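You operate a simulated robot arm through the tools that you are given. There is no shell and no other tool. Be economical: measure what you need, move in short steps, check, and stop when the job is done.

You are at the controls of a simulated robot arm. One attempt, no reset.

Task
Move the air over from the blue reel to the green one at 4 bar.
Fine: close the blue tap, vent blue to 0 bar and close its vent; close the green vent, set the black knob, then open the green tap.

Only the result counts: the job must be done as asked and must still hold three seconds after the hand-in. Knocking over, shifting, dropping, spilling or breaking anything else fails it.

Robot
A 7-joint arm with a two-finger parallel gripper on a trunk, on a base that drives. Base frame: it is fixed to the floor where the robot stands at the start and does not move with it; the origin is under the middle of the robot, x ahead of it, y to its left, z up. Units: cm, rad, N and s.
Its first joint turns from -2.601 to 2.601 rad. Places, roughly: black knob beside the green reel [50, 60, 130]; blue hose coupling [120, 10, 90]; blue reel brake [80, 40, 150]; blue reel gauge [130, 0, 160]; blue reel tap [130, 0, 140]; blue vent tap [130, 0, 120]; green hose coupling [20, 80, 90]; green reel brake [-20, 110, 150]; green reel tap [30, 70, 140]; green vent tap [30, 80, 120]. Payload 3.5 kg.
The tool frame sits at the grasp point between the pads (the TCP): z along the fingers, y along the line on which they close. The tips reach 2.3 cm beyond it. The gripper opens to 9.4 cm. The fingers are 3.8 cm wide and 1 cm thick; the gripper's body (5.4 by 9.6 cm) begins 3.9 cm behind the TCP.
Orientation is told as [roll, pitch, yaw] about the base's x, y, z axes, in that order, counted from this pose: with the fingers straight down and closing along the base's y, the tool's x points along the base's -x, its y along +y and its z along -z.

Tools
- The arm moves only by the tool drive_tool. Its argument "increments" is a list of rows, each a list of 2 entries, a list of its own where there are three numbers: the shift along the tool's x, y, z in units of 500 mm (1.0 is 500 mm), then the turn, a rotation vector about the tool's x, y, z in units of 120 degrees (1.0 is 120 degrees). In form: [[[tx, ty, tz], [rx, ry, rz]], ...]. A call has 1 to 20 rows; each row is the pose to reach, as a shift and turn from the pose commanded when the call began, along the tool's axes at that moment. "claw" is the gripper command, from -1 (fully open) to 1 (shut), values between in proportion, set as the call begins (left out, the last holds). A call with a number of a shift or a turn outside -1 to 1 is refused whole. Rows are played at 5 a second. More than 5 cm and 0.15 rad between two rows, or a gripper value outside its range, and nothing of the call is played. A pose out of reach is approached as far as the arm can. The call stops where the force on the tool passes 90 N (or 10 N more than at its start, if that is more) or the arm is blocked; 0.2 s more then pass. The fingers move at their own pace (about 15.3 cm/s each) and stop on an object; they squeeze with about 23 N. The grip force told is the motor's: it shows also when the fingers shut on nothing. Time passes only in rows, and 0.2 s behind the last, so rows that repeat a pose let the fingers close. The reply holds the time, the measured pose of the TCP, the force on the tool along the base axes, the opening and the grip force, in the units named above and with some noise, with the torque about the TCP (base axes, N m) and any sound that the robot's microphone picked up.
- Cameras (640 x 400 px; columns grow to the right, rows downward): "scene" is now at [-26.62, 25.91, 130.85]; the picture's right is [0.74, -0.67, 0.00], its down [-0.11, -0.13, -0.99] and it looks along [0.66, 0.73, -0.17] (base axes); focal length 214 px, centre (320, 200). "wrist" rides on the gripper at [8.6, 1.6, -7.5] in the tool frame; the picture's right is [-0.18, 0.98, 0.00], its down [-0.58, -0.11, -0.81] and it looks along [-0.79, -0.15, 0.59] (tool axes); focal length 243 px, centre (320, 200). There is no depth. A picture from a camera that has moved, and an enlarged one, comes with that camera's place and axes in the base frame and with its lens.
- capture(camera): a new picture of that camera. It takes no simulated time.
- roll_base(legs): drives the robot by 1 to 6 legs, each [ahead, left, turn to the left] in cm, cm and rad, along the robot's own axes; the way and the turn of a leg run together, so that a leg with both is an arc; at most 150 cm and 3.142 rad a leg. The arm and the cameras ride along, it lands a little off, and it stops where it bumps. It gives what a move gives.
- pan_tilt(pan, tilt): turns the head with the scene camera to pan (to the left, within 2.496 rad either way) and tilt (down, from -0.506 to 1.204), counted from straight ahead of the robot. It gives what a move gives.
- enlarge(camera, box): a new picture of the part [left, top, right, bottom] of that camera's present view, enlarged. It takes no simulated time.
- sign_off(): hands the job in; it is judged then, once.

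Go step by step. Nothing tells you exact positions but the pictures and the camera data: compare them with the known pose of the tool, close in by small moves and look again before you grip or let go. The budget is 120 turns and 90 pictures, counting those below and the enlarged ones. Unless the task says otherwise, let go and move clear before handing in, and close with one line.

The tools are called as a command line: name --argument value ..., lists and objects as JSON in quotes. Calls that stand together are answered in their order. drive_tool: Moves the arm, as the interface text tells. Its arguments: {"type":"object","properties":{"increments":{"type":"array","items":{"type":"array"}},"claw":{"type":"number"}},"required":["increments"]} The other tools are called the same way: roll_base (legs) drives the base; pan_tilt (pan, tilt) turns the head that bears the scene camera; capture (camera) takes a picture; enlarge (camera, box) takes an enlarged picture of a part of a camera's view; sign_off () hands the job in.

At the start:

```text
time_s: 0.0
eef_pos: [77.66, 15.97, 99.98]
tool_rot: [0.0, 0.001, -0.001]
wrist_force: [-0.2, 0.0, -0.2]
torque: [-0.01, 0.02, 0.0]
gripper_width: 9.4
gripper_force: 0.0
robot x, y, heading: [0.35, -0.02, 0.001]
head pan, tilt: [0.836, 0.169]
```

scene: 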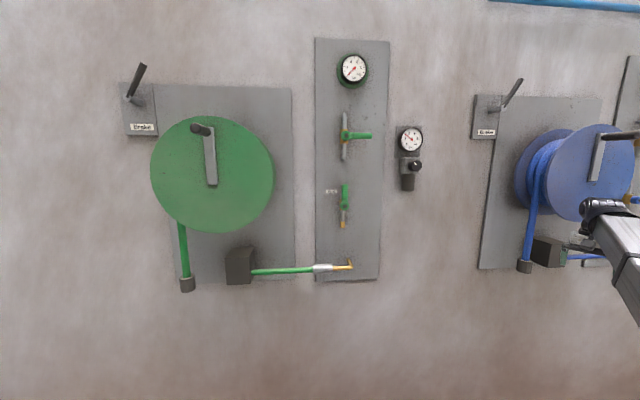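
wrist: 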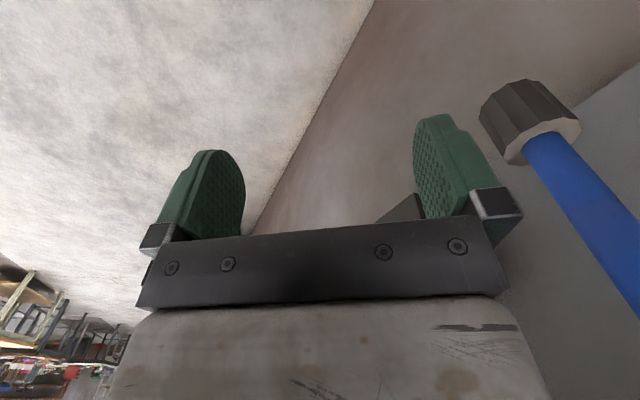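

I see the green reel panel and the black-knob regulator, with the blue panel cut off at the right. I'll turn the head to the right to view the blue panel, and zoom in on the green one.

enlarge --camera "scene" --box '[300, 30, 460, 290]'

pan_tilt --pan 0.1 --tilt 0.1

capture --camera "scene"

```text
1.54 times, centred on (380, 160) of scene
camera zoom: at [-26.62, 25.91, 130.85], right [0.74, -0.67, 0.0], down [-0.11, -0.13, -0.99], along [0.66, 0.73, -0.17], focal length 330 px, centre (228, 262)
```

zoom: 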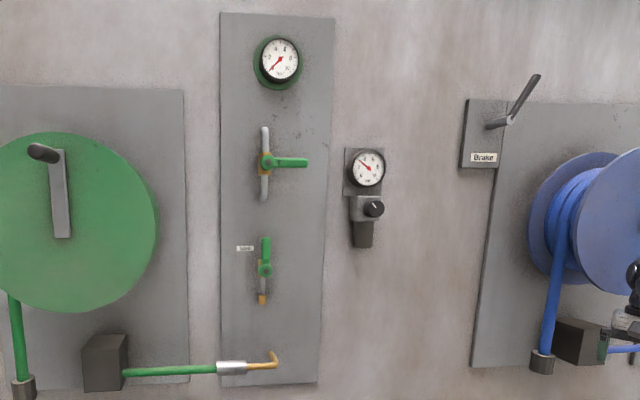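

```text
time_s: 1.1
eef_pos: [77.58, 16.03, 99.95]
tool_rot: [-0.002, 0.0, -0.001]
wrist_force: [1.1, -0.2, -0.4]
torque: [-0.01, 0.01, 0.0]
gripper_width: 9.41
gripper_force: 0.0
robot x, y, heading: [0.31, 0.11, 0.003]
head pan, tilt: [0.099, 0.099]
```

```text
86 pictures are left
camera scene: at [-23.69, 19.94, 131.5], right [0.1, -0.99, 0.0], down [-0.1, -0.01, -0.99], along [0.99, 0.1, -0.1], focal length 214 px, centre (320, 200)
```

scene: 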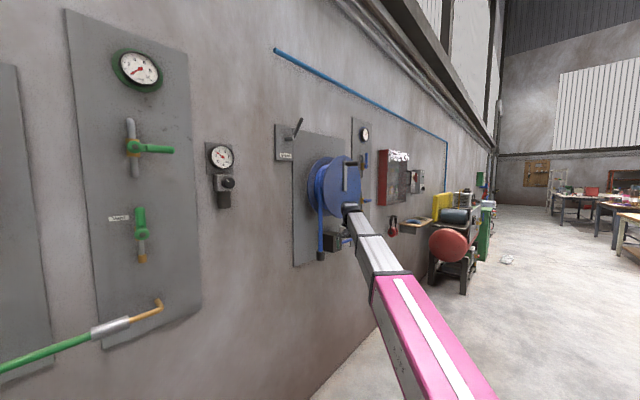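

The tap-to-pipe picture tells me the green tap is closed and the green vent open. The blue panel is about 1.2 m along the wall, which runs along about [0.79,-0.61], so I check that the floor on my right is free before driving.

pan_tilt --pan -1.3 --tilt 0.5

capture --camera "scene"

```text
time_s: 2.6
eef_pos: [77.58, 15.95, 99.97]
tool_rot: [0.001, 0.0, -0.001]
wrist_force: [0.6, 0.5, -0.5]
torque: [0.02, 0.03, -0.02]
gripper_width: 9.41
gripper_force: 0.0
robot x, y, heading: [-0.32, 0.11, 0.001]
head pan, tilt: [-1.3, 0.499]
```

```text
85 pictures are left
camera scene: at [-30.41, 10.25, 127.8], right [-0.96, -0.27, 0.0], down [-0.13, 0.46, -0.88], along [0.24, -0.85, -0.48], focal length 214 px, centre (320, 200)
```

scene: 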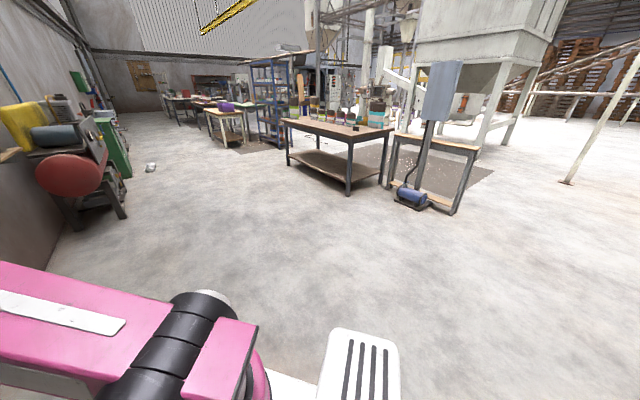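

The floor to the right is free. I'll step away from the wall, turn to face it square on, and stop in front of the blue panel with distance to spare.

roll_base --legs '[[0, -80, 0], [0, 0, 0.916], [0, -56, 0], [25, 0, 0]]'

pan_tilt --pan -0.1 --tilt 0.05

capture --camera "scene"

```text
time_s: 13.4
eef_pos: [94.28, -19.78, 99.94]
tool_rot: [-0.001, 0.0, 0.929]
wrist_force: [0.2, 0.0, -0.1]
torque: [-0.02, -0.02, -0.01]
gripper_width: 9.38
gripper_force: 0.0
robot x, y, heading: [60.53, -91.53, 0.926]
head pan, tilt: [-1.3, 0.499]
```

```text
time_s: 14.8
eef_pos: [94.36, -19.67, 99.94]
tool_rot: [0.0, -0.001, 0.929]
wrist_force: [-0.9, -0.2, 0.3]
torque: [0.01, -0.01, 0.01]
gripper_width: 9.4
gripper_force: 0.0
robot x, y, heading: [60.63, -91.58, 0.928]
head pan, tilt: [-0.099, 0.051]
```

```text
84 pictures are left
camera scene: at [31.97, -99.82, 131.95], right [0.74, -0.68, 0.0], down [-0.03, -0.04, -1.0], along [0.68, 0.74, -0.05], focal length 214 px, centre (320, 200)
```

scene: 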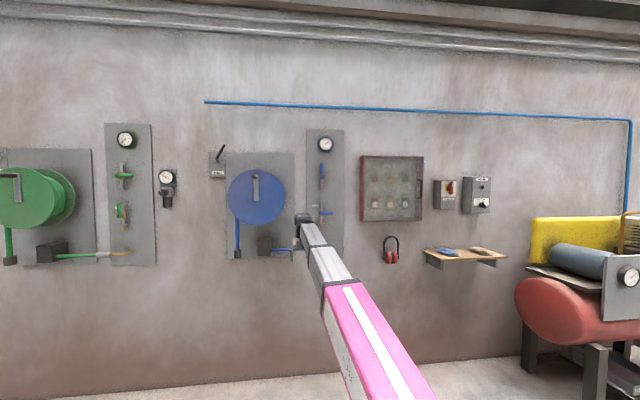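

I now face the wall squarely. On blue, the tap handle is upright (open) and the vent handle is across (closed). Next I turn the tool to point at the wall while raising it in front of the blue panel, still well clear, and zoom in.

enlarge --camera "scene" --box '[210, 120, 370, 260]'

drive_tool --increments '[[[0, -0.02, -0.04], [0, -0.0625, 0]], [[0, -0.04, -0.08], [0, -0.125, 0]], [[0, -0.06, -0.12], [0, -0.1875, 0]], [[0, -0.08, -0.16], [0, -0.25, 0]], [[0, -0.1, -0.2], [0, -0.3125, 0]], [[0, -0.12, -0.24], [0, -0.375, 0]], [[0, -0.14, -0.28], [0, -0.4375, 0]], [[0, -0.16, -0.32], [0, -0.5, 0]], [[0, -0.18, -0.36], [0, -0.5625, 0]], [[0, -0.2, -0.4], [0, -0.625, 0]], [[0, -0.22, -0.44], [0, -0.6875, 0]], [[0, -0.24, -0.48], [0, -0.75, 0]], [[0, -0.24, -0.48], [0, -0.75, 0]]]'

capture --camera "scene"

capture --camera "wrist"

```text
2.86 times, centred on (290, 190) of scene
camera zoom: at [31.97, -99.82, 131.95], right [0.74, -0.68, 0.0], down [-0.03, -0.04, -1.0], along [0.68, 0.74, -0.05], focal length 613 px, centre (406, 229)
```

zoom: 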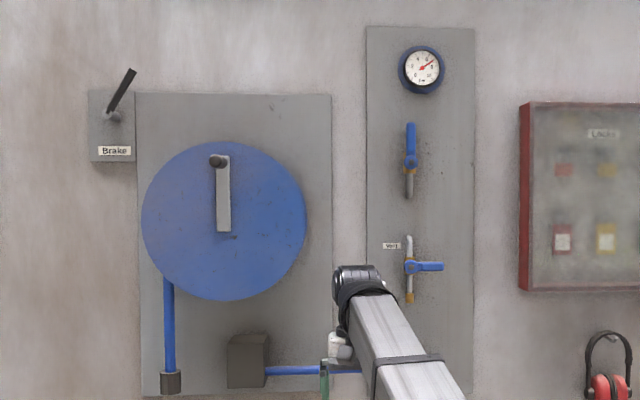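

```text
time_s: 17.6
eef_pos: [103.86, -26.91, 124.2]
tool_rot: [3.098, -1.569, -2.172]
wrist_force: [0.0, -1.0, -0.2]
torque: [0.0, 0.03, 0.01]
gripper_width: 9.41
gripper_force: 0.0
robot x, y, heading: [60.59, -91.25, 0.928]
head pan, tilt: [-0.099, 0.051]
```

```text
82 pictures are left
camera scene: at [31.97, -99.82, 131.95], right [0.74, -0.68, 0.0], down [-0.03, -0.04, -1.0], along [0.68, 0.74, -0.05], focal length 214 px, centre (320, 200)
```

scene: 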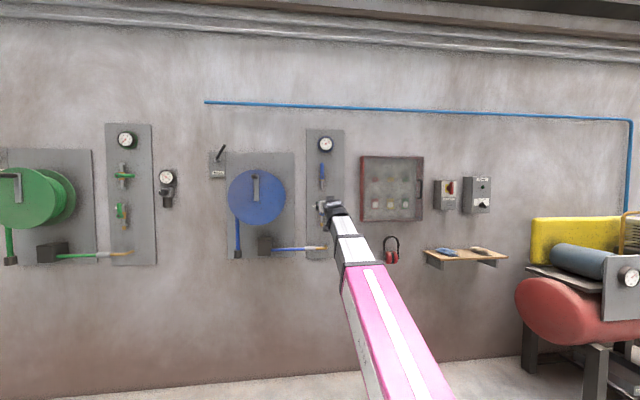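

```text
81 pictures are left
camera wrist: at [98.19, -32.02, 115.57], right [-0.79, 0.59, 0.18], down [-0.4, -0.71, 0.58], along [0.47, 0.38, 0.79], focal length 243 px, centre (320, 200)
```

wrist: 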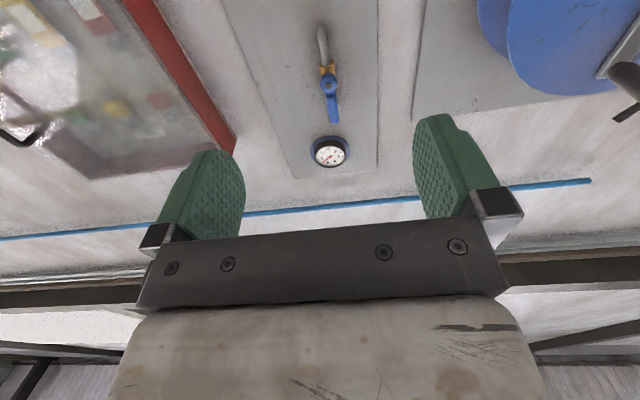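

The tap hub triangulates to about (127.8, 3, 139.4), with its handle standing up to z≈148. I drive 25 cm closer and raise the tool to the handle's height.

roll_base --legs '[[25, 0, 0]]'

drive_tool --increments '[[[-0.08, 0, 0], [0, 0, 0]], [[-0.16, 0, 0], [0, 0, 0]], [[-0.24, 0, 0], [0, 0, 0]], [[-0.32, 0, 0], [0, 0, 0]], [[-0.42, 0, 0], [0, 0, 0]], [[-0.42, 0, 0], [0, 0, 0]]]' --claw -0.2

capture --camera "scene"

capture --camera "wrist"

```text
time_s: 19.5
eef_pos: [119.23, -6.69, 124.24]
tool_rot: [-1.436, -1.571, 2.361]
wrist_force: [-0.5, -0.5, -0.4]
torque: [0.01, -0.02, 0.0]
gripper_width: 9.39
gripper_force: 0.1
robot x, y, heading: [75.86, -71.17, 0.925]
head pan, tilt: [-0.099, 0.051]
```

```text
time_s: 20.9
eef_pos: [119.51, -6.78, 145.19]
tool_rot: [-0.3, -1.57, 1.226]
wrist_force: [-0.7, -0.3, -0.6]
torque: [-0.02, -0.02, -0.01]
gripper_width: 5.62
gripper_force: 0.0
robot x, y, heading: [75.82, -71.14, 0.925]
head pan, tilt: [-0.099, 0.051]
```

```text
80 pictures are left
camera scene: at [47.18, -79.45, 131.95], right [0.74, -0.68, 0.0], down [-0.03, -0.04, -1.0], along [0.68, 0.73, -0.05], focal length 214 px, centre (320, 200)
```

scene: 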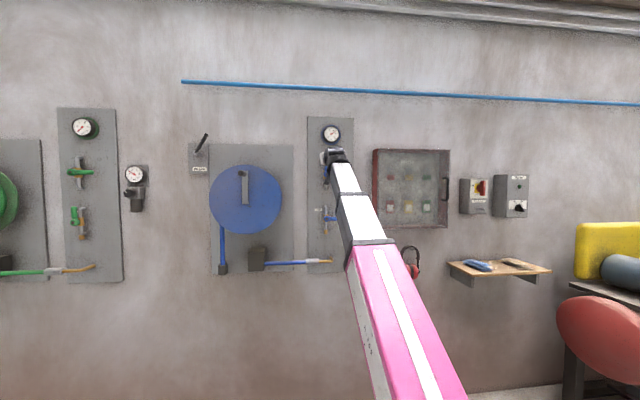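

```text
79 pictures are left
camera wrist: at [113.77, -11.82, 136.51], right [-0.79, 0.59, 0.18], down [-0.4, -0.71, 0.58], along [0.47, 0.38, 0.79], focal length 243 px, centre (320, 200)
```

wrist: 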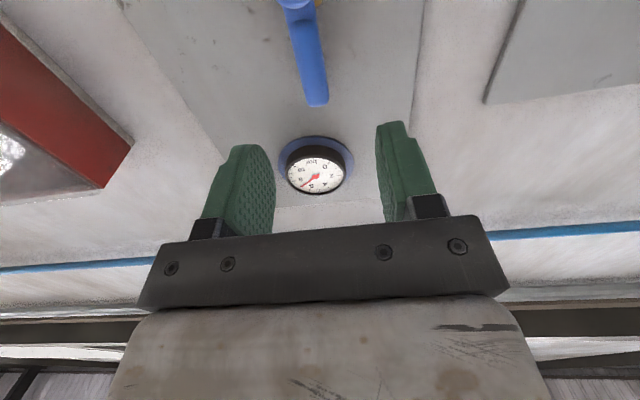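

The handle tip is at about (128, 2.8, 148.6), roughly 12.7 cm ahead of the TCP. I advance 9 cm, shift slightly right, and check.

drive_tool --increments '[[[-0.004, -0.008, 0.06], [0, 0, 0]], [[-0.008, -0.016, 0.12], [0, 0, 0]], [[-0.01, -0.018, 0.18], [0, 0, 0]], [[-0.01, -0.018, 0.18], [0, 0, 0]]]'

capture --camera "wrist"

enlarge --camera "scene" --box '[290, 110, 390, 240]'

```text
time_s: 21.9
eef_pos: [125.42, 0.22, 145.72]
tool_rot: [-3.094, -1.571, -2.262]
wrist_force: [0.4, 0.6, -0.2]
torque: [-0.04, 0.04, 0.01]
gripper_width: 5.66
gripper_force: 0.0
robot x, y, heading: [75.77, -71.58, 0.925]
head pan, tilt: [-0.099, 0.051]
```

```text
78 pictures are left
camera wrist: at [119.78, -4.78, 137.04], right [-0.79, 0.59, 0.18], down [-0.4, -0.71, 0.58], along [0.47, 0.38, 0.79], focal length 243 px, centre (320, 200)
```

wrist: 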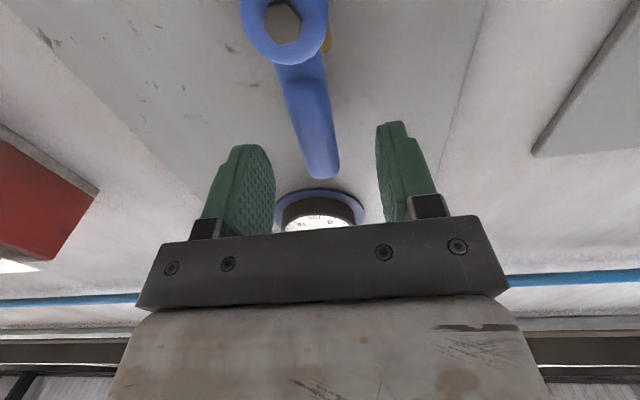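

```text
3.08 times, centred on (340, 175) of scene
camera zoom: at [47.18, -79.45, 131.95], right [0.74, -0.68, 0.0], down [-0.03, -0.04, -1.0], along [0.68, 0.73, -0.05], focal length 660 px, centre (258, 277)
```

zoom: 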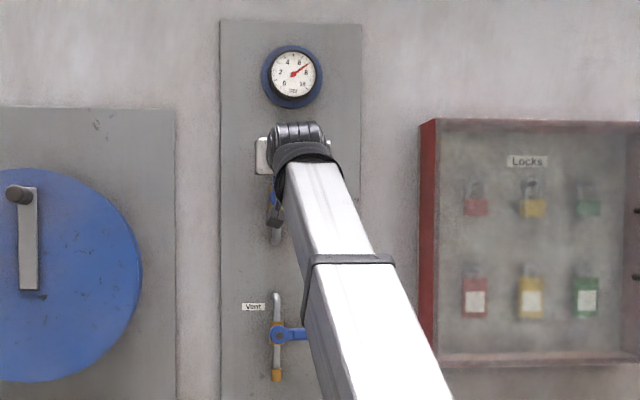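

The open fingers straddle the handle. I advance 2.5 cm, nudge right 0.4 cm and close on it.

drive_tool --increments '[[[0, -0.008, 0.025], [0, 0, 0]], [[0, -0.008, 0.05], [0, 0, 0]], [[0, -0.008, 0.05], [0, 0, 0]]]'

drive_tool --increments '[[[0, 0, 0], [0, 0, 0]], [[0, 0, 0], [0, 0, 0]], [[0, 0, 0], [0, 0, 0]]]' --claw 1

capture --camera "wrist"

```text
time_s: 22.7
eef_pos: [127.29, 1.85, 145.61]
tool_rot: [-1.781, -1.572, 2.706]
wrist_force: [0.3, 0.0, -1.0]
torque: [-0.01, 0.0, -0.04]
gripper_width: 5.65
gripper_force: 0.0
robot x, y, heading: [75.88, -71.1, 0.922]
head pan, tilt: [-0.099, 0.051]
```

```text
time_s: 23.5
eef_pos: [127.16, 1.97, 145.56]
tool_rot: [1.748, -1.569, -0.823]
wrist_force: [-10.1, 9.3, 1.0]
torque: [0.61, 0.47, 0.46]
gripper_width: 2.15
gripper_force: 45.0
robot x, y, heading: [75.82, -70.92, 0.924]
head pan, tilt: [-0.099, 0.051]
```

```text
76 pictures are left
camera wrist: at [121.45, -3.08, 136.99], right [-0.79, 0.59, 0.19], down [-0.4, -0.71, 0.58], along [0.47, 0.38, 0.79], focal length 243 px, centre (320, 200)
```

wrist: 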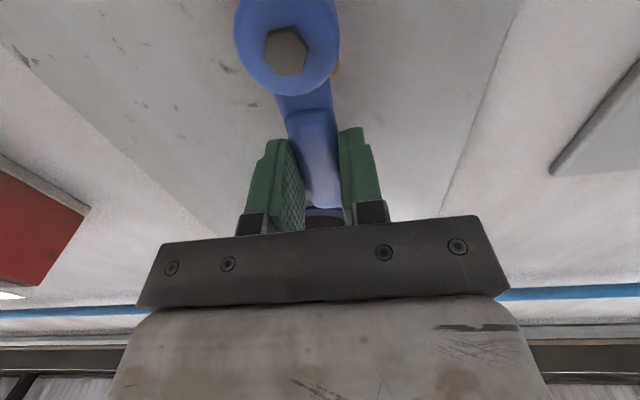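

Gripped at 2.15 cm with a small side load. I now swing the handle clockwise through an arc of about 5.5 cm radius about the hub, first half and then on.

drive_tool --increments '[[[0.0009, -0.0104, 0], [0, 0, 0.0625]], [[0.0037, -0.0245, 0], [0, 0, 0.125]], [[0.0084, -0.0381, 0], [0, 0, 0.1875]], [[0.0147, -0.051, 0], [0, 0, 0.25]], [[0.0227, -0.063, 0], [0, 0, 0.3125]], [[0.0322, -0.0738, 0], [0, 0, 0.375]], [[0.043, -0.0833, 0], [0, 0, 0.4375]], [[0.055, -0.0913, 0], [0, 0, 0.5]], [[0.0679, -0.0976, 0], [0, 0, 0.5625]], [[0.0815, -0.1023, 0], [0, 0, 0.625]], [[0.0956, -0.1051, 0], [0, 0, 0.6875]], [[0.11, -0.106, 0], [0, 0, 0.75]], [[0.11, -0.106, 0], [0, 0, 0.75]]]'

capture --camera "wrist"

enlarge --camera "scene" --box '[290, 110, 390, 240]'

```text
time_s: 26.3
eef_pos: [131.74, -1.37, 140.02]
tool_rot: [1.569, 0.0, -0.646]
wrist_force: [14.9, 23.9, -10.0]
torque: [-0.25, -0.42, 0.01]
gripper_width: 2.15
gripper_force: 45.5
robot x, y, heading: [76.12, -71.2, 0.924]
head pan, tilt: [-0.099, 0.051]
```

```text
75 pictures are left
camera wrist: at [120.3, -2.23, 141.67], right [0.15, -0.11, 0.98], down [-0.02, -0.99, -0.11], along [0.99, 0.0, -0.15], focal length 243 px, centre (320, 200)
```

wrist: 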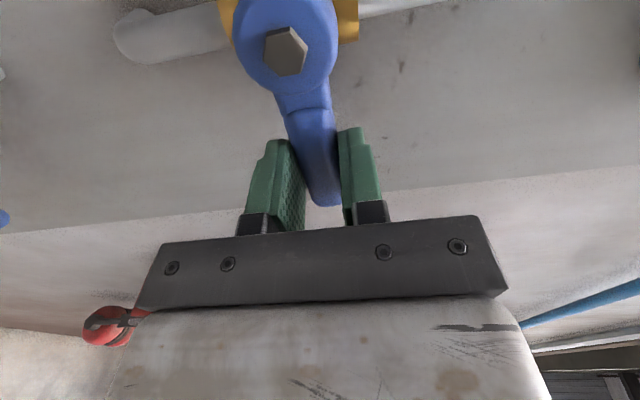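

```text
3.08 times, centred on (340, 175) of scene
camera zoom: at [47.25, -79.34, 131.98], right [0.74, -0.68, 0.0], down [-0.03, -0.04, -1.0], along [0.68, 0.73, -0.05], focal length 660 px, centre (258, 277)
```

zoom: 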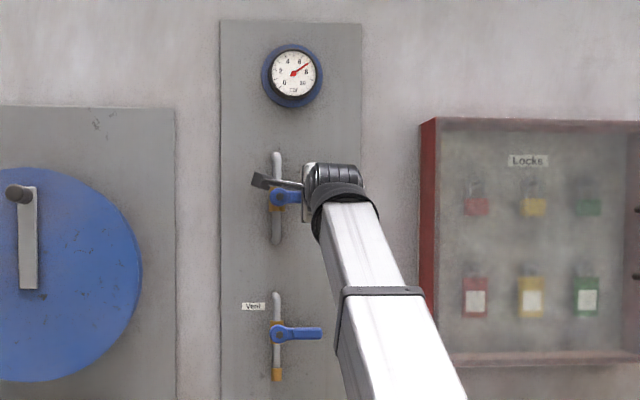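

The blue tap handle is now across its pipe: closed. I release, back off and go down 24 cm to the vent handle, which has the same orientation.

drive_tool --increments '[[[0, 0, 0], [0, 0, 0]], [[0, 0, 0], [0, 0, 0]], [[0, 0, -0.08], [0, 0, 0]], [[0, 0, -0.16], [0, 0, 0]], [[0, -0.08, -0.18], [0, 0, 0]], [[0, -0.17, -0.18], [0, 0, 0]], [[0, -0.26, -0.18], [0, 0, 0]], [[0, -0.35, -0.18], [0, 0, 0]], [[0, -0.42, -0.18], [0, 0, 0]], [[0, -0.48, -0.18], [0, 0, 0]], [[0, -0.48, -0.18], [0, 0, 0]]]' --claw -0.2

capture --camera "wrist"

enlarge --camera "scene" --box '[290, 110, 390, 240]'

```text
time_s: 28.7
eef_pos: [126.12, -8.53, 116.27]
tool_rot: [1.572, 0.0, -0.645]
wrist_force: [0.0, -0.6, 0.2]
torque: [0.03, 0.03, -0.03]
gripper_width: 5.65
gripper_force: 0.0
robot x, y, heading: [75.72, -71.3, 0.924]
head pan, tilt: [-0.099, 0.051]
```

```text
73 pictures are left
camera wrist: at [114.71, -9.39, 117.88], right [0.15, -0.11, 0.98], down [-0.02, -0.99, -0.11], along [0.99, 0.0, -0.15], focal length 243 px, centre (320, 200)
```

wrist: 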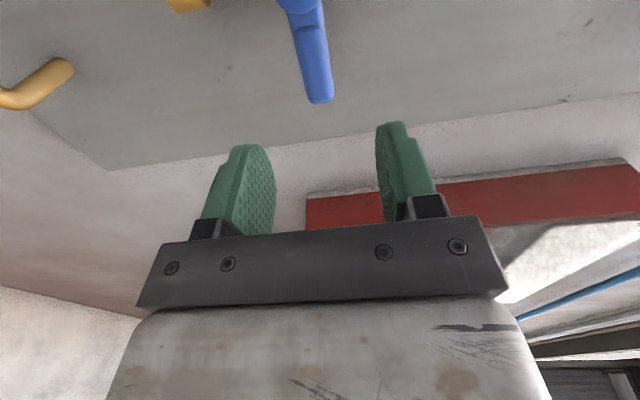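

```text
3.08 times, centred on (340, 175) of scene
camera zoom: at [47.18, -79.45, 131.95], right [0.74, -0.68, 0.0], down [-0.03, -0.04, -1.0], along [0.68, 0.73, -0.05], focal length 660 px, centre (258, 277)
```

zoom: 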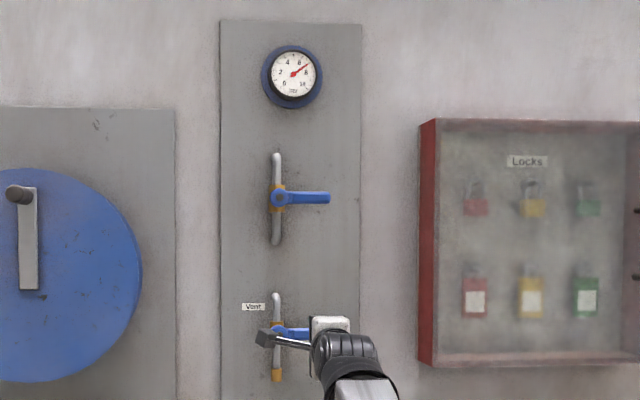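

Blue tap is clearly closed. The vent handle sits straight between the open fingers; I advance 9 cm, shift 0.7 cm toward the hub and grip it.

drive_tool --increments '[[[0.014, 0, 0.06], [0, 0, 0]], [[0.014, 0, 0.12], [0, 0, 0]], [[0.014, 0, 0.16], [0, 0, 0]], [[0.014, 0, 0.18], [0, 0, 0]], [[0.014, 0, 0.18], [0, 0, 0]]]'

drive_tool --increments '[[[0, 0, 0], [0, 0, 0]], [[0, 0, 0], [0, 0, 0]], [[0, 0, 0], [0, 0, 0]]]' --claw 1

capture --camera "wrist"

```text
time_s: 29.9
eef_pos: [130.93, -1.08, 116.36]
tool_rot: [1.57, 0.0, -0.645]
wrist_force: [-0.3, -0.3, -0.8]
torque: [0.02, 0.0, -0.03]
gripper_width: 5.64
gripper_force: 0.1
robot x, y, heading: [75.83, -71.09, 0.922]
head pan, tilt: [-0.099, 0.051]
```

```text
time_s: 30.7
eef_pos: [130.84, -1.11, 116.04]
tool_rot: [1.566, -0.003, -0.645]
wrist_force: [-3.1, -2.6, -30.9]
torque: [-1.0, -1.08, -0.07]
gripper_width: 2.16
gripper_force: 44.9
robot x, y, heading: [75.61, -71.35, 0.93]
head pan, tilt: [-0.099, 0.051]
```

```text
71 pictures are left
camera wrist: at [119.55, -1.91, 117.7], right [0.15, -0.1, 0.98], down [-0.02, -0.99, -0.1], along [0.99, 0.0, -0.15], focal length 243 px, centre (320, 200)
```

wrist: 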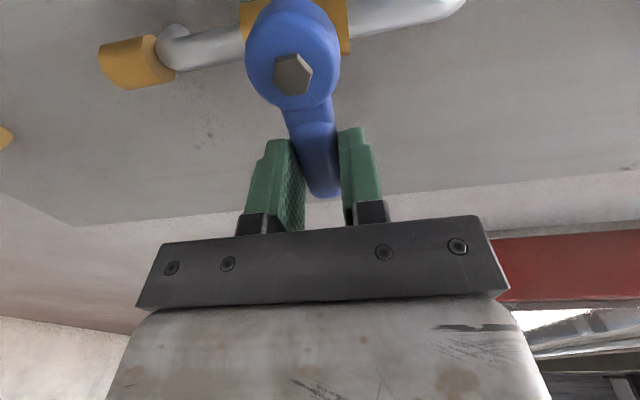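

Gripped, with the hand sitting slightly high. I swing the vent handle counter-clockwise to upright (open), with a 0.4 cm downward correction.

drive_tool --increments '[[[0.0008, 0.0045, 0], [0, 0, -0.0625]], [[0.0033, 0.0168, 0], [0, 0, -0.125]], [[0.0073, 0.0287, 0], [0, 0, -0.1875]], [[0.0129, 0.04, 0], [0, 0, -0.25]], [[0.0198, 0.0504, 0], [0, 0, -0.3125]], [[0.0281, 0.0599, 0], [0, 0, -0.375]], [[0.0376, 0.0682, 0], [0, 0, -0.4375]], [[0.048, 0.0751, 0], [0, 0, -0.5]], [[0.0593, 0.0807, 0], [0, 0, -0.5625]], [[0.0712, 0.0847, 0], [0, 0, -0.625]], [[0.0835, 0.0872, 0], [0, 0, -0.6875]], [[0.096, 0.088, 0], [0, 0, -0.75]], [[0.096, 0.088, 0], [0, 0, -0.75]]]'

enlarge --camera "scene" --box '[290, 110, 390, 240]'

capture --camera "wrist"

```text
time_s: 33.5
eef_pos: [126.95, 1.79, 120.83]
tool_rot: [-2.708, -1.564, -2.648]
wrist_force: [-5.6, 0.1, 23.2]
torque: [1.06, -0.49, 0.35]
gripper_width: 2.16
gripper_force: 45.1
robot x, y, heading: [75.59, -71.25, 0.925]
head pan, tilt: [-0.099, 0.051]
```

```text
3.08 times, centred on (340, 175) of scene
camera zoom: at [47.12, -79.51, 131.93], right [0.74, -0.68, 0.0], down [-0.03, -0.04, -1.0], along [0.68, 0.73, -0.05], focal length 660 px, centre (258, 277)
```

zoom: 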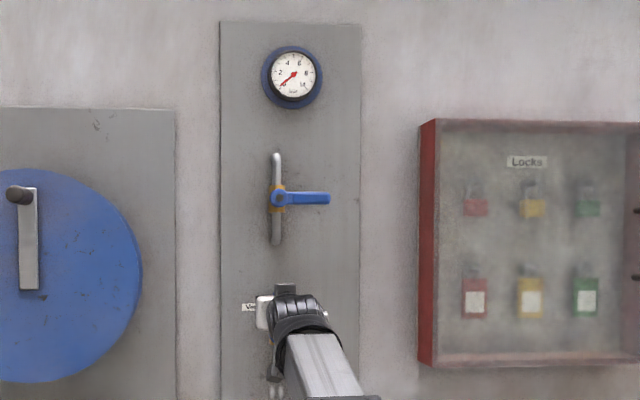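

```text
69 pictures are left
camera wrist: at [121.3, -3.24, 112.16], right [-0.79, 0.59, 0.18], down [-0.4, -0.71, 0.58], along [0.47, 0.38, 0.8], focal length 243 px, centre (320, 200)
```

wrist: 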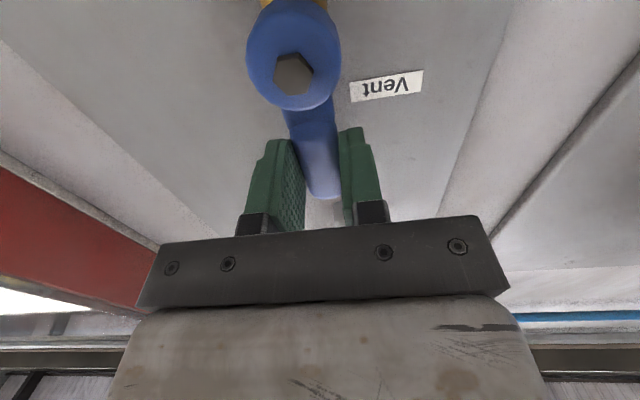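

The gauge has dropped; I hold for a bit and zoom on it to check it reads 0.

enlarge --camera "scene" --box '[310, 115, 350, 145]'

drive_tool --increments '[[[0, 0, 0], [0, 0, 0]], [[0, 0, 0], [0, 0, 0]], [[0, 0, 0], [0, 0, 0]], [[0, 0, 0], [0, 0, 0]], [[0, 0, 0], [0, 0, 0]], [[0, 0, 0], [0, 0, 0]], [[0, 0, 0], [0, 0, 0]], [[0, 0, 0], [0, 0, 0]], [[0, 0, 0], [0, 0, 0]], [[0, 0, 0], [0, 0, 0]]]'

enlarge --camera "scene" --box '[310, 115, 350, 145]'

```text
13.33 times, centred on (330, 130) of scene
camera zoom: at [47.12, -79.51, 131.93], right [0.74, -0.68, 0.0], down [-0.03, -0.04, -1.0], along [0.68, 0.73, -0.05], focal length 2860 px, centre (187, 1133)
```

zoom: 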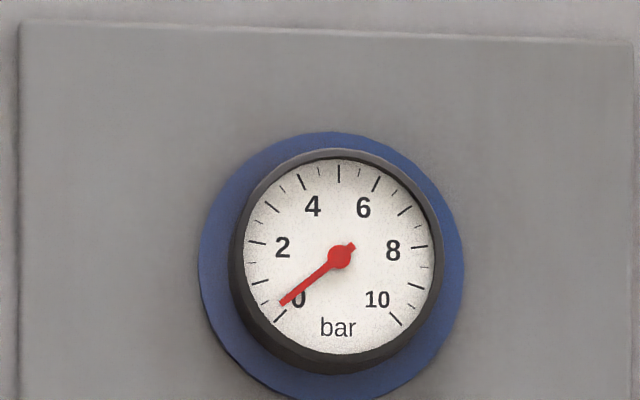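

```text
time_s: 35.7
eef_pos: [127.05, 1.87, 120.8]
tool_rot: [-3.121, -1.565, -2.235]
wrist_force: [-4.2, -1.1, 27.1]
torque: [0.44, -0.12, 0.32]
gripper_width: 2.18
gripper_force: 45.7
robot x, y, heading: [75.5, -71.31, 0.923]
head pan, tilt: [-0.099, 0.051]
```

```text
13.33 times, centred on (330, 130) of scene
camera zoom: at [47.12, -79.51, 131.93], right [0.74, -0.68, 0.0], down [-0.03, -0.04, -1.0], along [0.68, 0.73, -0.05], focal length 2860 px, centre (187, 1133)
```

zoom: 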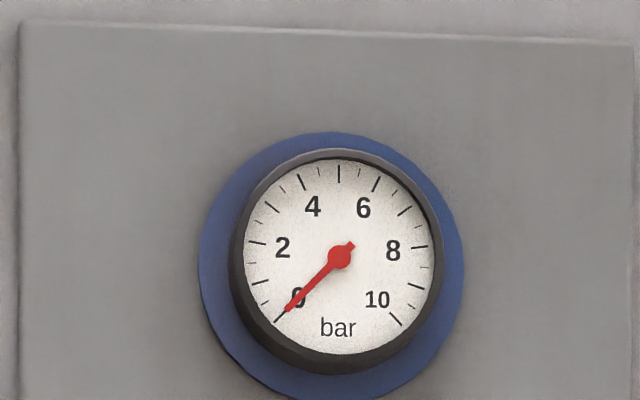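

Blue reads 0 bar. I hold a little longer and then swing the vent handle back clockwise to closed.

drive_tool --increments '[[[0, 0, 0], [0, 0, 0]], [[0, 0, 0], [0, 0, 0]], [[0, 0, 0], [0, 0, 0]], [[0, 0, 0], [0, 0, 0]], [[0, 0, 0], [0, 0, 0]], [[0, 0, 0], [0, 0, 0]], [[-0.0052, -0.0125, 0], [0, 0, 0.0625]], [[-0.0027, -0.0248, 0], [0, 0, 0.125]], [[0.0013, -0.0367, 0], [0, 0, 0.1875]], [[0.0069, -0.048, 0], [0, 0, 0.25]], [[0.0138, -0.0584, 0], [0, 0, 0.3125]], [[0.0221, -0.0679, 0], [0, 0, 0.375]], [[0.0316, -0.0762, 0], [0, 0, 0.4375]], [[0.042, -0.0831, 0], [0, 0, 0.5]], [[0.0533, -0.0887, 0], [0, 0, 0.5625]], [[0.0652, -0.0927, 0], [0, 0, 0.625]], [[0.0775, -0.0952, 0], [0, 0, 0.6875]], [[0.09, -0.096, 0], [0, 0, 0.75]], [[0.09, -0.096, 0], [0, 0, 0.75]]]'

capture --camera "wrist"

```text
time_s: 39.7
eef_pos: [130.86, -0.97, 116.04]
tool_rot: [1.569, -0.001, -0.646]
wrist_force: [-22.0, -10.9, -22.5]
torque: [-0.76, -0.69, 0.27]
gripper_width: 2.17
gripper_force: 44.6
robot x, y, heading: [75.88, -71.02, 0.926]
head pan, tilt: [-0.099, 0.051]
```

```text
66 pictures are left
camera wrist: at [119.55, -1.91, 117.67], right [0.15, -0.11, 0.98], down [-0.02, -0.99, -0.11], along [0.99, 0.0, -0.15], focal length 243 px, centre (320, 200)
```

wrist: 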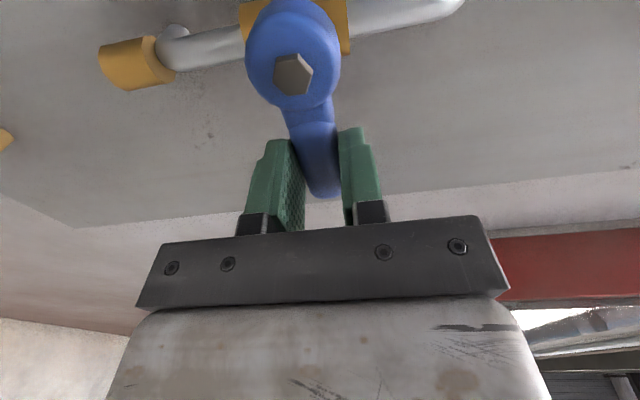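

The vent is back across its pipe. I let go, back straight out 20 cm, turn the wrist back and check the blue panel.

drive_tool --increments '[[[0, 0, 0], [0, 0, 0]], [[0, 0, 0], [0, 0, 0]], [[0, 0, -0.08], [0, 0, 0]], [[0, 0, -0.16], [0, 0, 0]], [[0, 0, -0.24], [0, 0, -0.0625]], [[0, 0, -0.32], [0, 0, -0.125]], [[0, 0, -0.4], [0, 0, -0.1875]], [[0, 0, -0.4], [0, 0, -0.25]], [[0, 0, -0.4], [0, 0, -0.3125]], [[0, 0, -0.4], [0, 0, -0.375]], [[0, 0, -0.4], [0, 0, -0.4375]], [[0, 0, -0.4], [0, 0, -0.5]], [[0, 0, -0.4], [0, 0, -0.5625]], [[0, 0, -0.4], [0, 0, -0.625]], [[0, 0, -0.4], [0, 0, -0.6875]], [[0, 0, -0.4], [0, 0, -0.75]], [[0, 0, -0.4], [0, 0, -0.75]]]' --claw -0.2

capture --camera "scene"

capture --camera "wrist"

```text
time_s: 43.3
eef_pos: [118.9, -17.08, 116.15]
tool_rot: [-1.572, -1.568, 2.5]
wrist_force: [-0.4, 0.3, 0.2]
torque: [0.01, -0.01, -0.01]
gripper_width: 5.65
gripper_force: 0.2
robot x, y, heading: [75.8, -71.57, 0.925]
head pan, tilt: [-0.099, 0.051]
```

```text
65 pictures are left
camera scene: at [47.18, -79.45, 131.95], right [0.74, -0.68, 0.0], down [-0.03, -0.04, -1.0], along [0.68, 0.73, -0.05], focal length 214 px, centre (320, 200)
```

scene: 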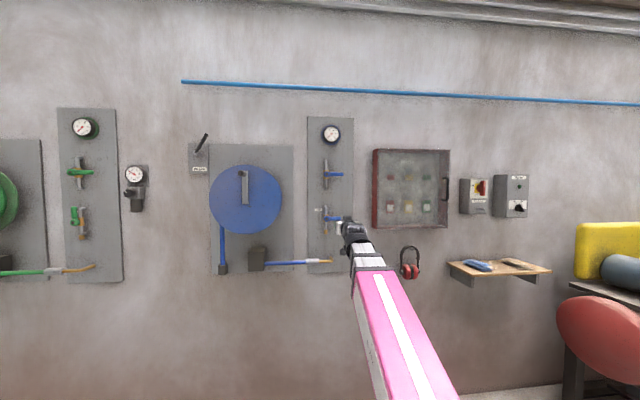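

```text
64 pictures are left
camera wrist: at [113.21, -22.15, 107.5], right [-0.79, 0.59, 0.18], down [-0.4, -0.71, 0.58], along [0.47, 0.38, 0.79], focal length 243 px, centre (320, 200)
```

wrist: 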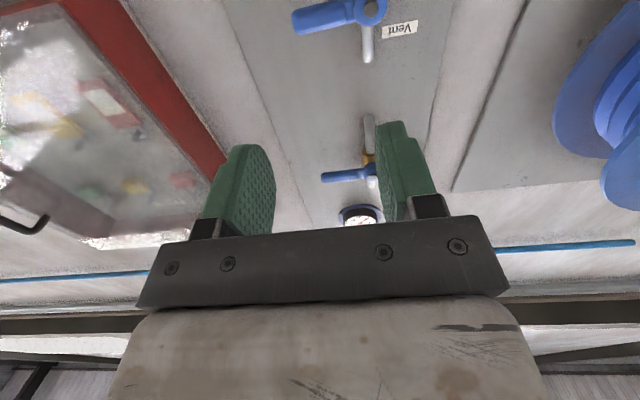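

Blue tap and vent are both closed. Next I back off 35 cm, drive 122 cm left to stand before the green panel, and move in again part way.

roll_base --legs '[[-35, 0, 0], [0, 122, 0], [15, 0, 0]]'

capture --camera "scene"

capture --camera "wrist"

```text
time_s: 52.4
eef_pos: [9.05, 41.13, 116.15]
tool_rot: [-1.795, -1.571, 2.705]
wrist_force: [-0.4, 0.6, -0.4]
torque: [0.03, -0.01, 0.02]
gripper_width: 5.63
gripper_force: 0.0
robot x, y, heading: [-35.1, -12.08, 0.905]
head pan, tilt: [-0.099, 0.051]
```

```text
63 pictures are left
camera scene: at [-63.74, -20.02, 131.95], right [0.72, -0.69, 0.0], down [-0.03, -0.04, -1.0], along [0.69, 0.72, -0.05], focal length 214 px, centre (320, 200)
```

scene: 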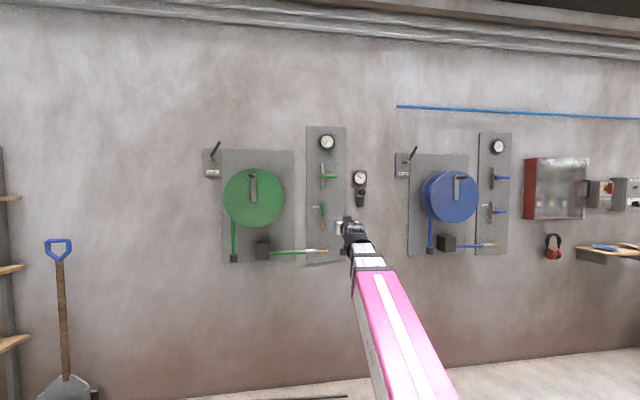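

```text
62 pictures are left
camera wrist: at [3.22, 36.18, 107.5], right [-0.78, 0.6, 0.18], down [-0.41, -0.7, 0.58], along [0.48, 0.38, 0.79], focal length 243 px, centre (320, 200)
```

wrist: 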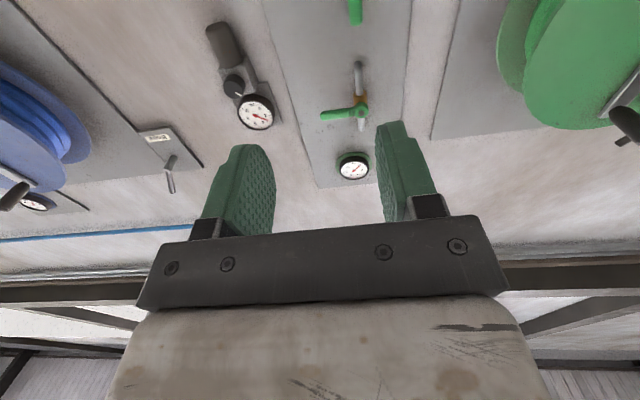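

I've landed opposite the green panel, with tap hub about (29, 74.8, 139.5) and vent about 24 cm lower. I straighten up, close in 19 cm, and line up with the upright vent handle.

roll_base --legs '[[0, 0, 0.02], [19, 0, 0]]'

drive_tool --increments '[[[-0.05, 0.03, 0.0], [0, 0, 0]], [[-0.1, 0.05, 0.0], [0, 0, 0]], [[-0.1, 0.05, 0], [0, 0, 0]]]'

capture --camera "scene"

capture --camera "wrist"

```text
time_s: 54.3
eef_pos: [18.92, 57.46, 116.1]
tool_rot: [-2.046, -1.57, 2.98]
wrist_force: [-1.2, 0.0, 0.7]
torque: [0.0, -0.01, -0.02]
gripper_width: 5.64
gripper_force: 0.0
robot x, y, heading: [-23.78, 2.86, 0.936]
head pan, tilt: [-0.099, 0.051]
```

```text
time_s: 55.1
eef_pos: [16.68, 59.03, 121.27]
tool_rot: [0.185, -1.57, 0.749]
wrist_force: [-0.1, -0.8, -0.8]
torque: [0.0, 0.02, -0.01]
gripper_width: 5.62
gripper_force: 0.1
robot x, y, heading: [-23.7, 3.01, 0.936]
head pan, tilt: [-0.099, 0.051]
```

```text
61 pictures are left
camera scene: at [-52.26, -5.58, 131.95], right [0.74, -0.67, 0.0], down [-0.03, -0.04, -1.0], along [0.67, 0.74, -0.05], focal length 214 px, centre (320, 200)
```

scene: 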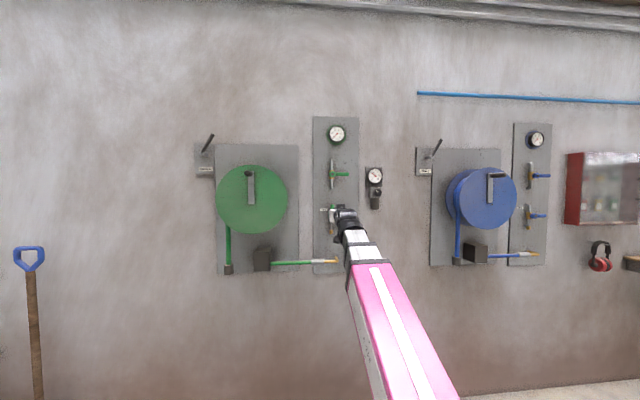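

```text
60 pictures are left
camera wrist: at [10.95, 53.9, 112.56], right [-0.79, 0.58, 0.18], down [-0.39, -0.71, 0.58], along [0.47, 0.39, 0.79], focal length 243 px, centre (320, 200)
```

wrist: 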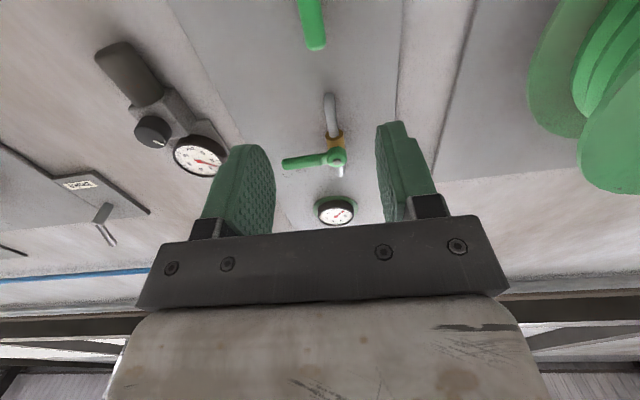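

The vent handle tip is near (28.8, 74.3, 123), about 19 cm ahead. I advance 15 cm with a small right shift and look.

drive_tool --increments '[[[0.005, -0.007, 0.08], [0, 0, 0]], [[0.01, -0.014, 0.16], [0, 0, 0]], [[0.01, -0.014, 0.24], [0, 0, 0]], [[0.01, -0.014, 0.3], [0, 0, 0]], [[0.01, -0.014, 0.3], [0, 0, 0]]]'

capture --camera "wrist"

```text
time_s: 56.3
eef_pos: [26.26, 70.68, 120.7]
tool_rot: [-3.122, -1.57, -2.225]
wrist_force: [-0.4, 0.2, 0.1]
torque: [-0.01, 0.04, -0.04]
gripper_width: 5.63
gripper_force: 0.1
robot x, y, heading: [-23.67, 2.61, 0.939]
head pan, tilt: [-0.099, 0.051]
```

```text
59 pictures are left
camera wrist: at [20.65, 65.56, 112.16], right [-0.79, 0.58, 0.18], down [-0.39, -0.71, 0.58], along [0.47, 0.39, 0.79], focal length 243 px, centre (320, 200)
```

wrist: 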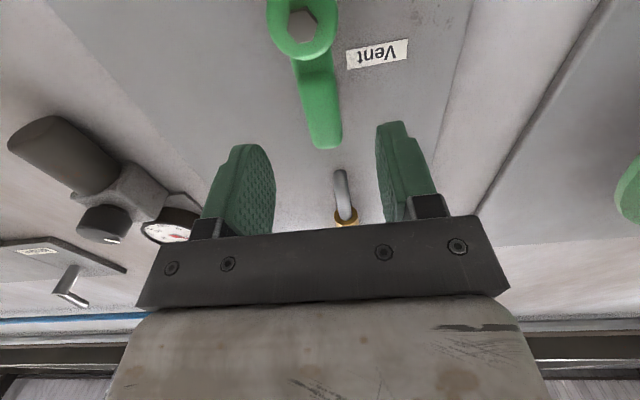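

The vent handle is centred between the fingers, with the hub near z=115.8. I advance 3.9 cm and grip.

drive_tool --increments '[[[0, 0, 0.04], [0, 0, 0]], [[0, 0, 0.078], [0, 0, 0]], [[0, 0, 0.078], [0, 0, 0]]]'

drive_tool --increments '[[[0, 0, 0], [0, 0, 0]], [[0, 0, 0], [0, 0, 0]], [[0, 0, 0], [0, 0, 0]]]' --claw 1

capture --camera "wrist"

```text
time_s: 57.1
eef_pos: [28.77, 73.66, 120.63]
tool_rot: [-1.459, -1.572, 2.394]
wrist_force: [-0.7, 0.2, 0.4]
torque: [-0.06, -0.03, 0.02]
gripper_width: 5.63
gripper_force: 0.1
robot x, y, heading: [-23.83, 3.01, 0.935]
head pan, tilt: [-0.099, 0.051]
```

```text
time_s: 57.9
eef_pos: [28.56, 73.78, 120.55]
tool_rot: [1.314, -1.567, -0.375]
wrist_force: [-26.1, 19.4, -3.1]
torque: [1.03, 1.08, 0.54]
gripper_width: 2.16
gripper_force: 45.1
robot x, y, heading: [-23.71, 3.08, 0.934]
head pan, tilt: [-0.099, 0.051]
```

```text
58 pictures are left
camera wrist: at [22.92, 68.72, 112.01], right [-0.79, 0.58, 0.19], down [-0.39, -0.71, 0.58], along [0.47, 0.39, 0.79], focal length 243 px, centre (320, 200)
```

wrist: 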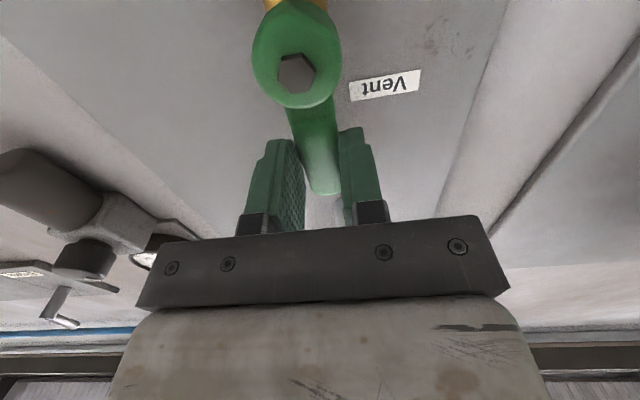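

Gripped with a sideways load, so I add a 0.4 cm left correction. I swing the vent clockwise to closed.

drive_tool --increments '[[[0.0008, -0.0045, 0], [0, 0, 0.0625]], [[0.0033, -0.0168, 0], [0, 0, 0.125]], [[0.0073, -0.0287, 0], [0, 0, 0.1875]], [[0.0129, -0.04, 0], [0, 0, 0.25]], [[0.0198, -0.0504, 0], [0, 0, 0.3125]], [[0.0281, -0.0599, 0], [0, 0, 0.375]], [[0.0376, -0.0682, 0], [0, 0, 0.4375]], [[0.048, -0.0751, 0], [0, 0, 0.5]], [[0.0593, -0.0807, 0], [0, 0, 0.5625]], [[0.0712, -0.0847, 0], [0, 0, 0.625]], [[0.0835, -0.0872, 0], [0, 0, 0.6875]], [[0.096, -0.088, 0], [0, 0, 0.75]], [[0.096, -0.088, 0], [0, 0, 0.75]]]'

capture --camera "wrist"

```text
time_s: 60.7
eef_pos: [32.27, 71.08, 115.97]
tool_rot: [1.573, 0.002, -0.636]
wrist_force: [11.8, 8.1, 19.7]
torque: [0.57, 0.24, -0.55]
gripper_width: 2.16
gripper_force: 45.2
robot x, y, heading: [-23.79, 2.86, 0.933]
head pan, tilt: [-0.099, 0.051]
```

```text
57 pictures are left
camera wrist: at [20.97, 70.17, 117.6], right [0.15, -0.11, 0.98], down [-0.01, -0.99, -0.11], along [0.99, 0.0, -0.15], focal length 243 px, centre (320, 200)
```

wrist: 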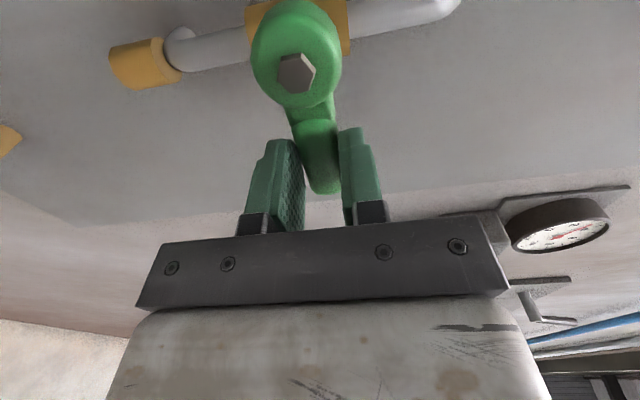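

The green vent is closed. I release and back straight out 20 cm, then study the regulator knob and its gauge.

drive_tool --increments '[[[0, 0, 0], [0, 0, 0]], [[0, 0, 0], [0, 0, 0]], [[0, 0, -0.08], [0, 0, 0]], [[0, 0, -0.16], [0, 0, 0]], [[0, 0, -0.24], [0, 0, 0]], [[0, 0, -0.32], [0, 0, 0]], [[0, 0, -0.4], [0, 0, 0]], [[0, 0, -0.4], [0, 0, 0]]]' --claw -0.2

enlarge --camera "scene" --box '[305, 110, 405, 240]'

enlarge --camera "scene" --box '[355, 160, 395, 215]'

```text
time_s: 62.5
eef_pos: [20.39, 55.36, 115.76]
tool_rot: [1.57, -0.001, -0.635]
wrist_force: [0.0, 0.5, 0.7]
torque: [0.01, -0.02, 0.01]
gripper_width: 5.63
gripper_force: 0.1
robot x, y, heading: [-23.47, 3.13, 0.931]
head pan, tilt: [-0.099, 0.051]
```

```text
3.08 times, centred on (355, 175) of scene
camera zoom: at [-52.26, -5.57, 131.95], right [0.74, -0.67, 0.0], down [-0.03, -0.04, -1.0], along [0.67, 0.74, -0.05], focal length 660 px, centre (212, 277)
```

zoom: 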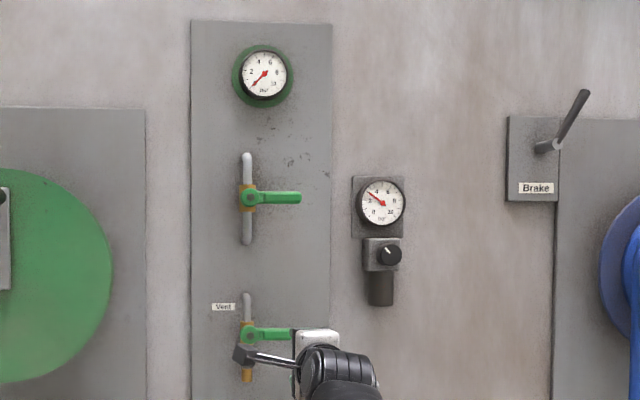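

```text
7.27 times, centred on (375, 188) of scene
camera zoom: at [-52.26, -5.57, 131.95], right [0.74, -0.67, 0.0], down [-0.03, -0.04, -1.0], along [0.67, 0.74, -0.05], focal length 1560 px, centre (-80, 291)
```

zoom: 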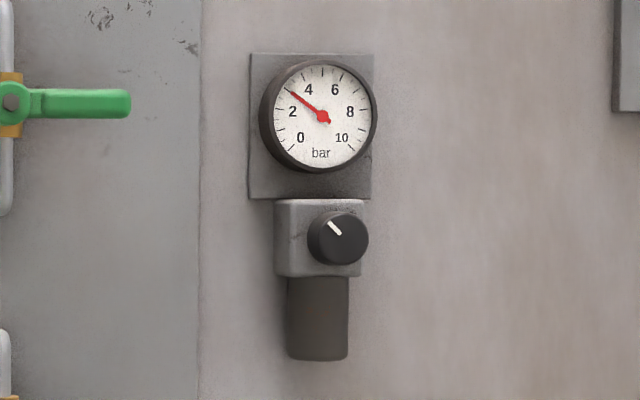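

Regulator gauge reads about 3 bar, so it needs roughly one bar more. The knob is about 4.4 cm across near (46, 58, 130). I move in front of it, with fingers closing horizontally.

drive_tool --increments '[[[-0.032, 0.024, 0], [0, 0, -0.0625]], [[-0.064, 0.048, 0], [0, 0, -0.125]], [[-0.096, 0.072, 0], [0, 0, -0.1875]], [[-0.128, 0.097, 0], [0, 0, -0.25]], [[-0.16, 0.121, 0], [0, 0, -0.3125]], [[-0.192, 0.145, 0], [0, 0, -0.375]], [[-0.224, 0.169, 0], [0, 0, -0.4375]], [[-0.256, 0.193, 0], [0, 0, -0.5]], [[-0.288, 0.217, 0], [0, 0, -0.5625]], [[-0.32, 0.242, 0], [0, 0, -0.625]], [[-0.352, 0.266, 0], [0, 0, -0.6875]], [[-0.384, 0.29, 0], [0, 0, -0.75]], [[-0.384, 0.29, 0], [0, 0, -0.75]]]' --claw -0.4

capture --camera "wrist"

enlarge --camera "scene" --box '[305, 110, 405, 240]'

```text
time_s: 65.3
eef_pos: [35.76, 43.74, 130.27]
tool_rot: [-1.494, -1.57, 2.43]
wrist_force: [-0.1, -0.5, -0.7]
torque: [0.0, 0.0, -0.02]
gripper_width: 6.58
gripper_force: 0.2
robot x, y, heading: [-23.39, 3.03, 0.938]
head pan, tilt: [-0.099, 0.051]
```

```text
54 pictures are left
camera wrist: at [30.11, 38.6, 121.6], right [-0.79, 0.58, 0.18], down [-0.39, -0.71, 0.58], along [0.47, 0.39, 0.79], focal length 243 px, centre (320, 200)
```

wrist: 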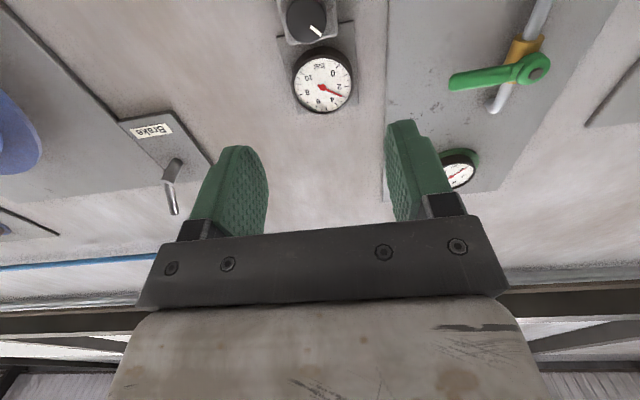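

```text
3.08 times, centred on (355, 175) of scene
camera zoom: at [-52.26, -5.58, 131.95], right [0.74, -0.67, 0.0], down [-0.03, -0.04, -1.0], along [0.67, 0.74, -0.05], focal length 660 px, centre (212, 277)
```

zoom: 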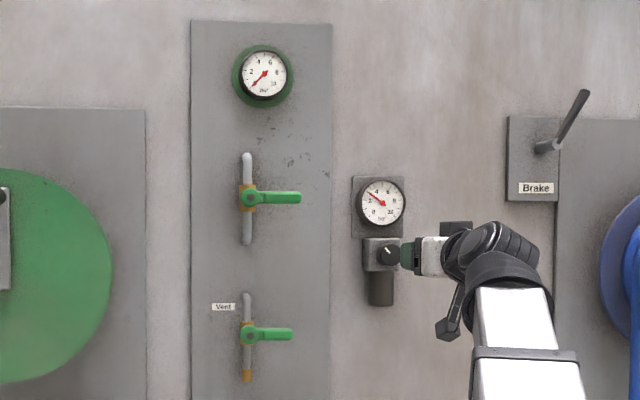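

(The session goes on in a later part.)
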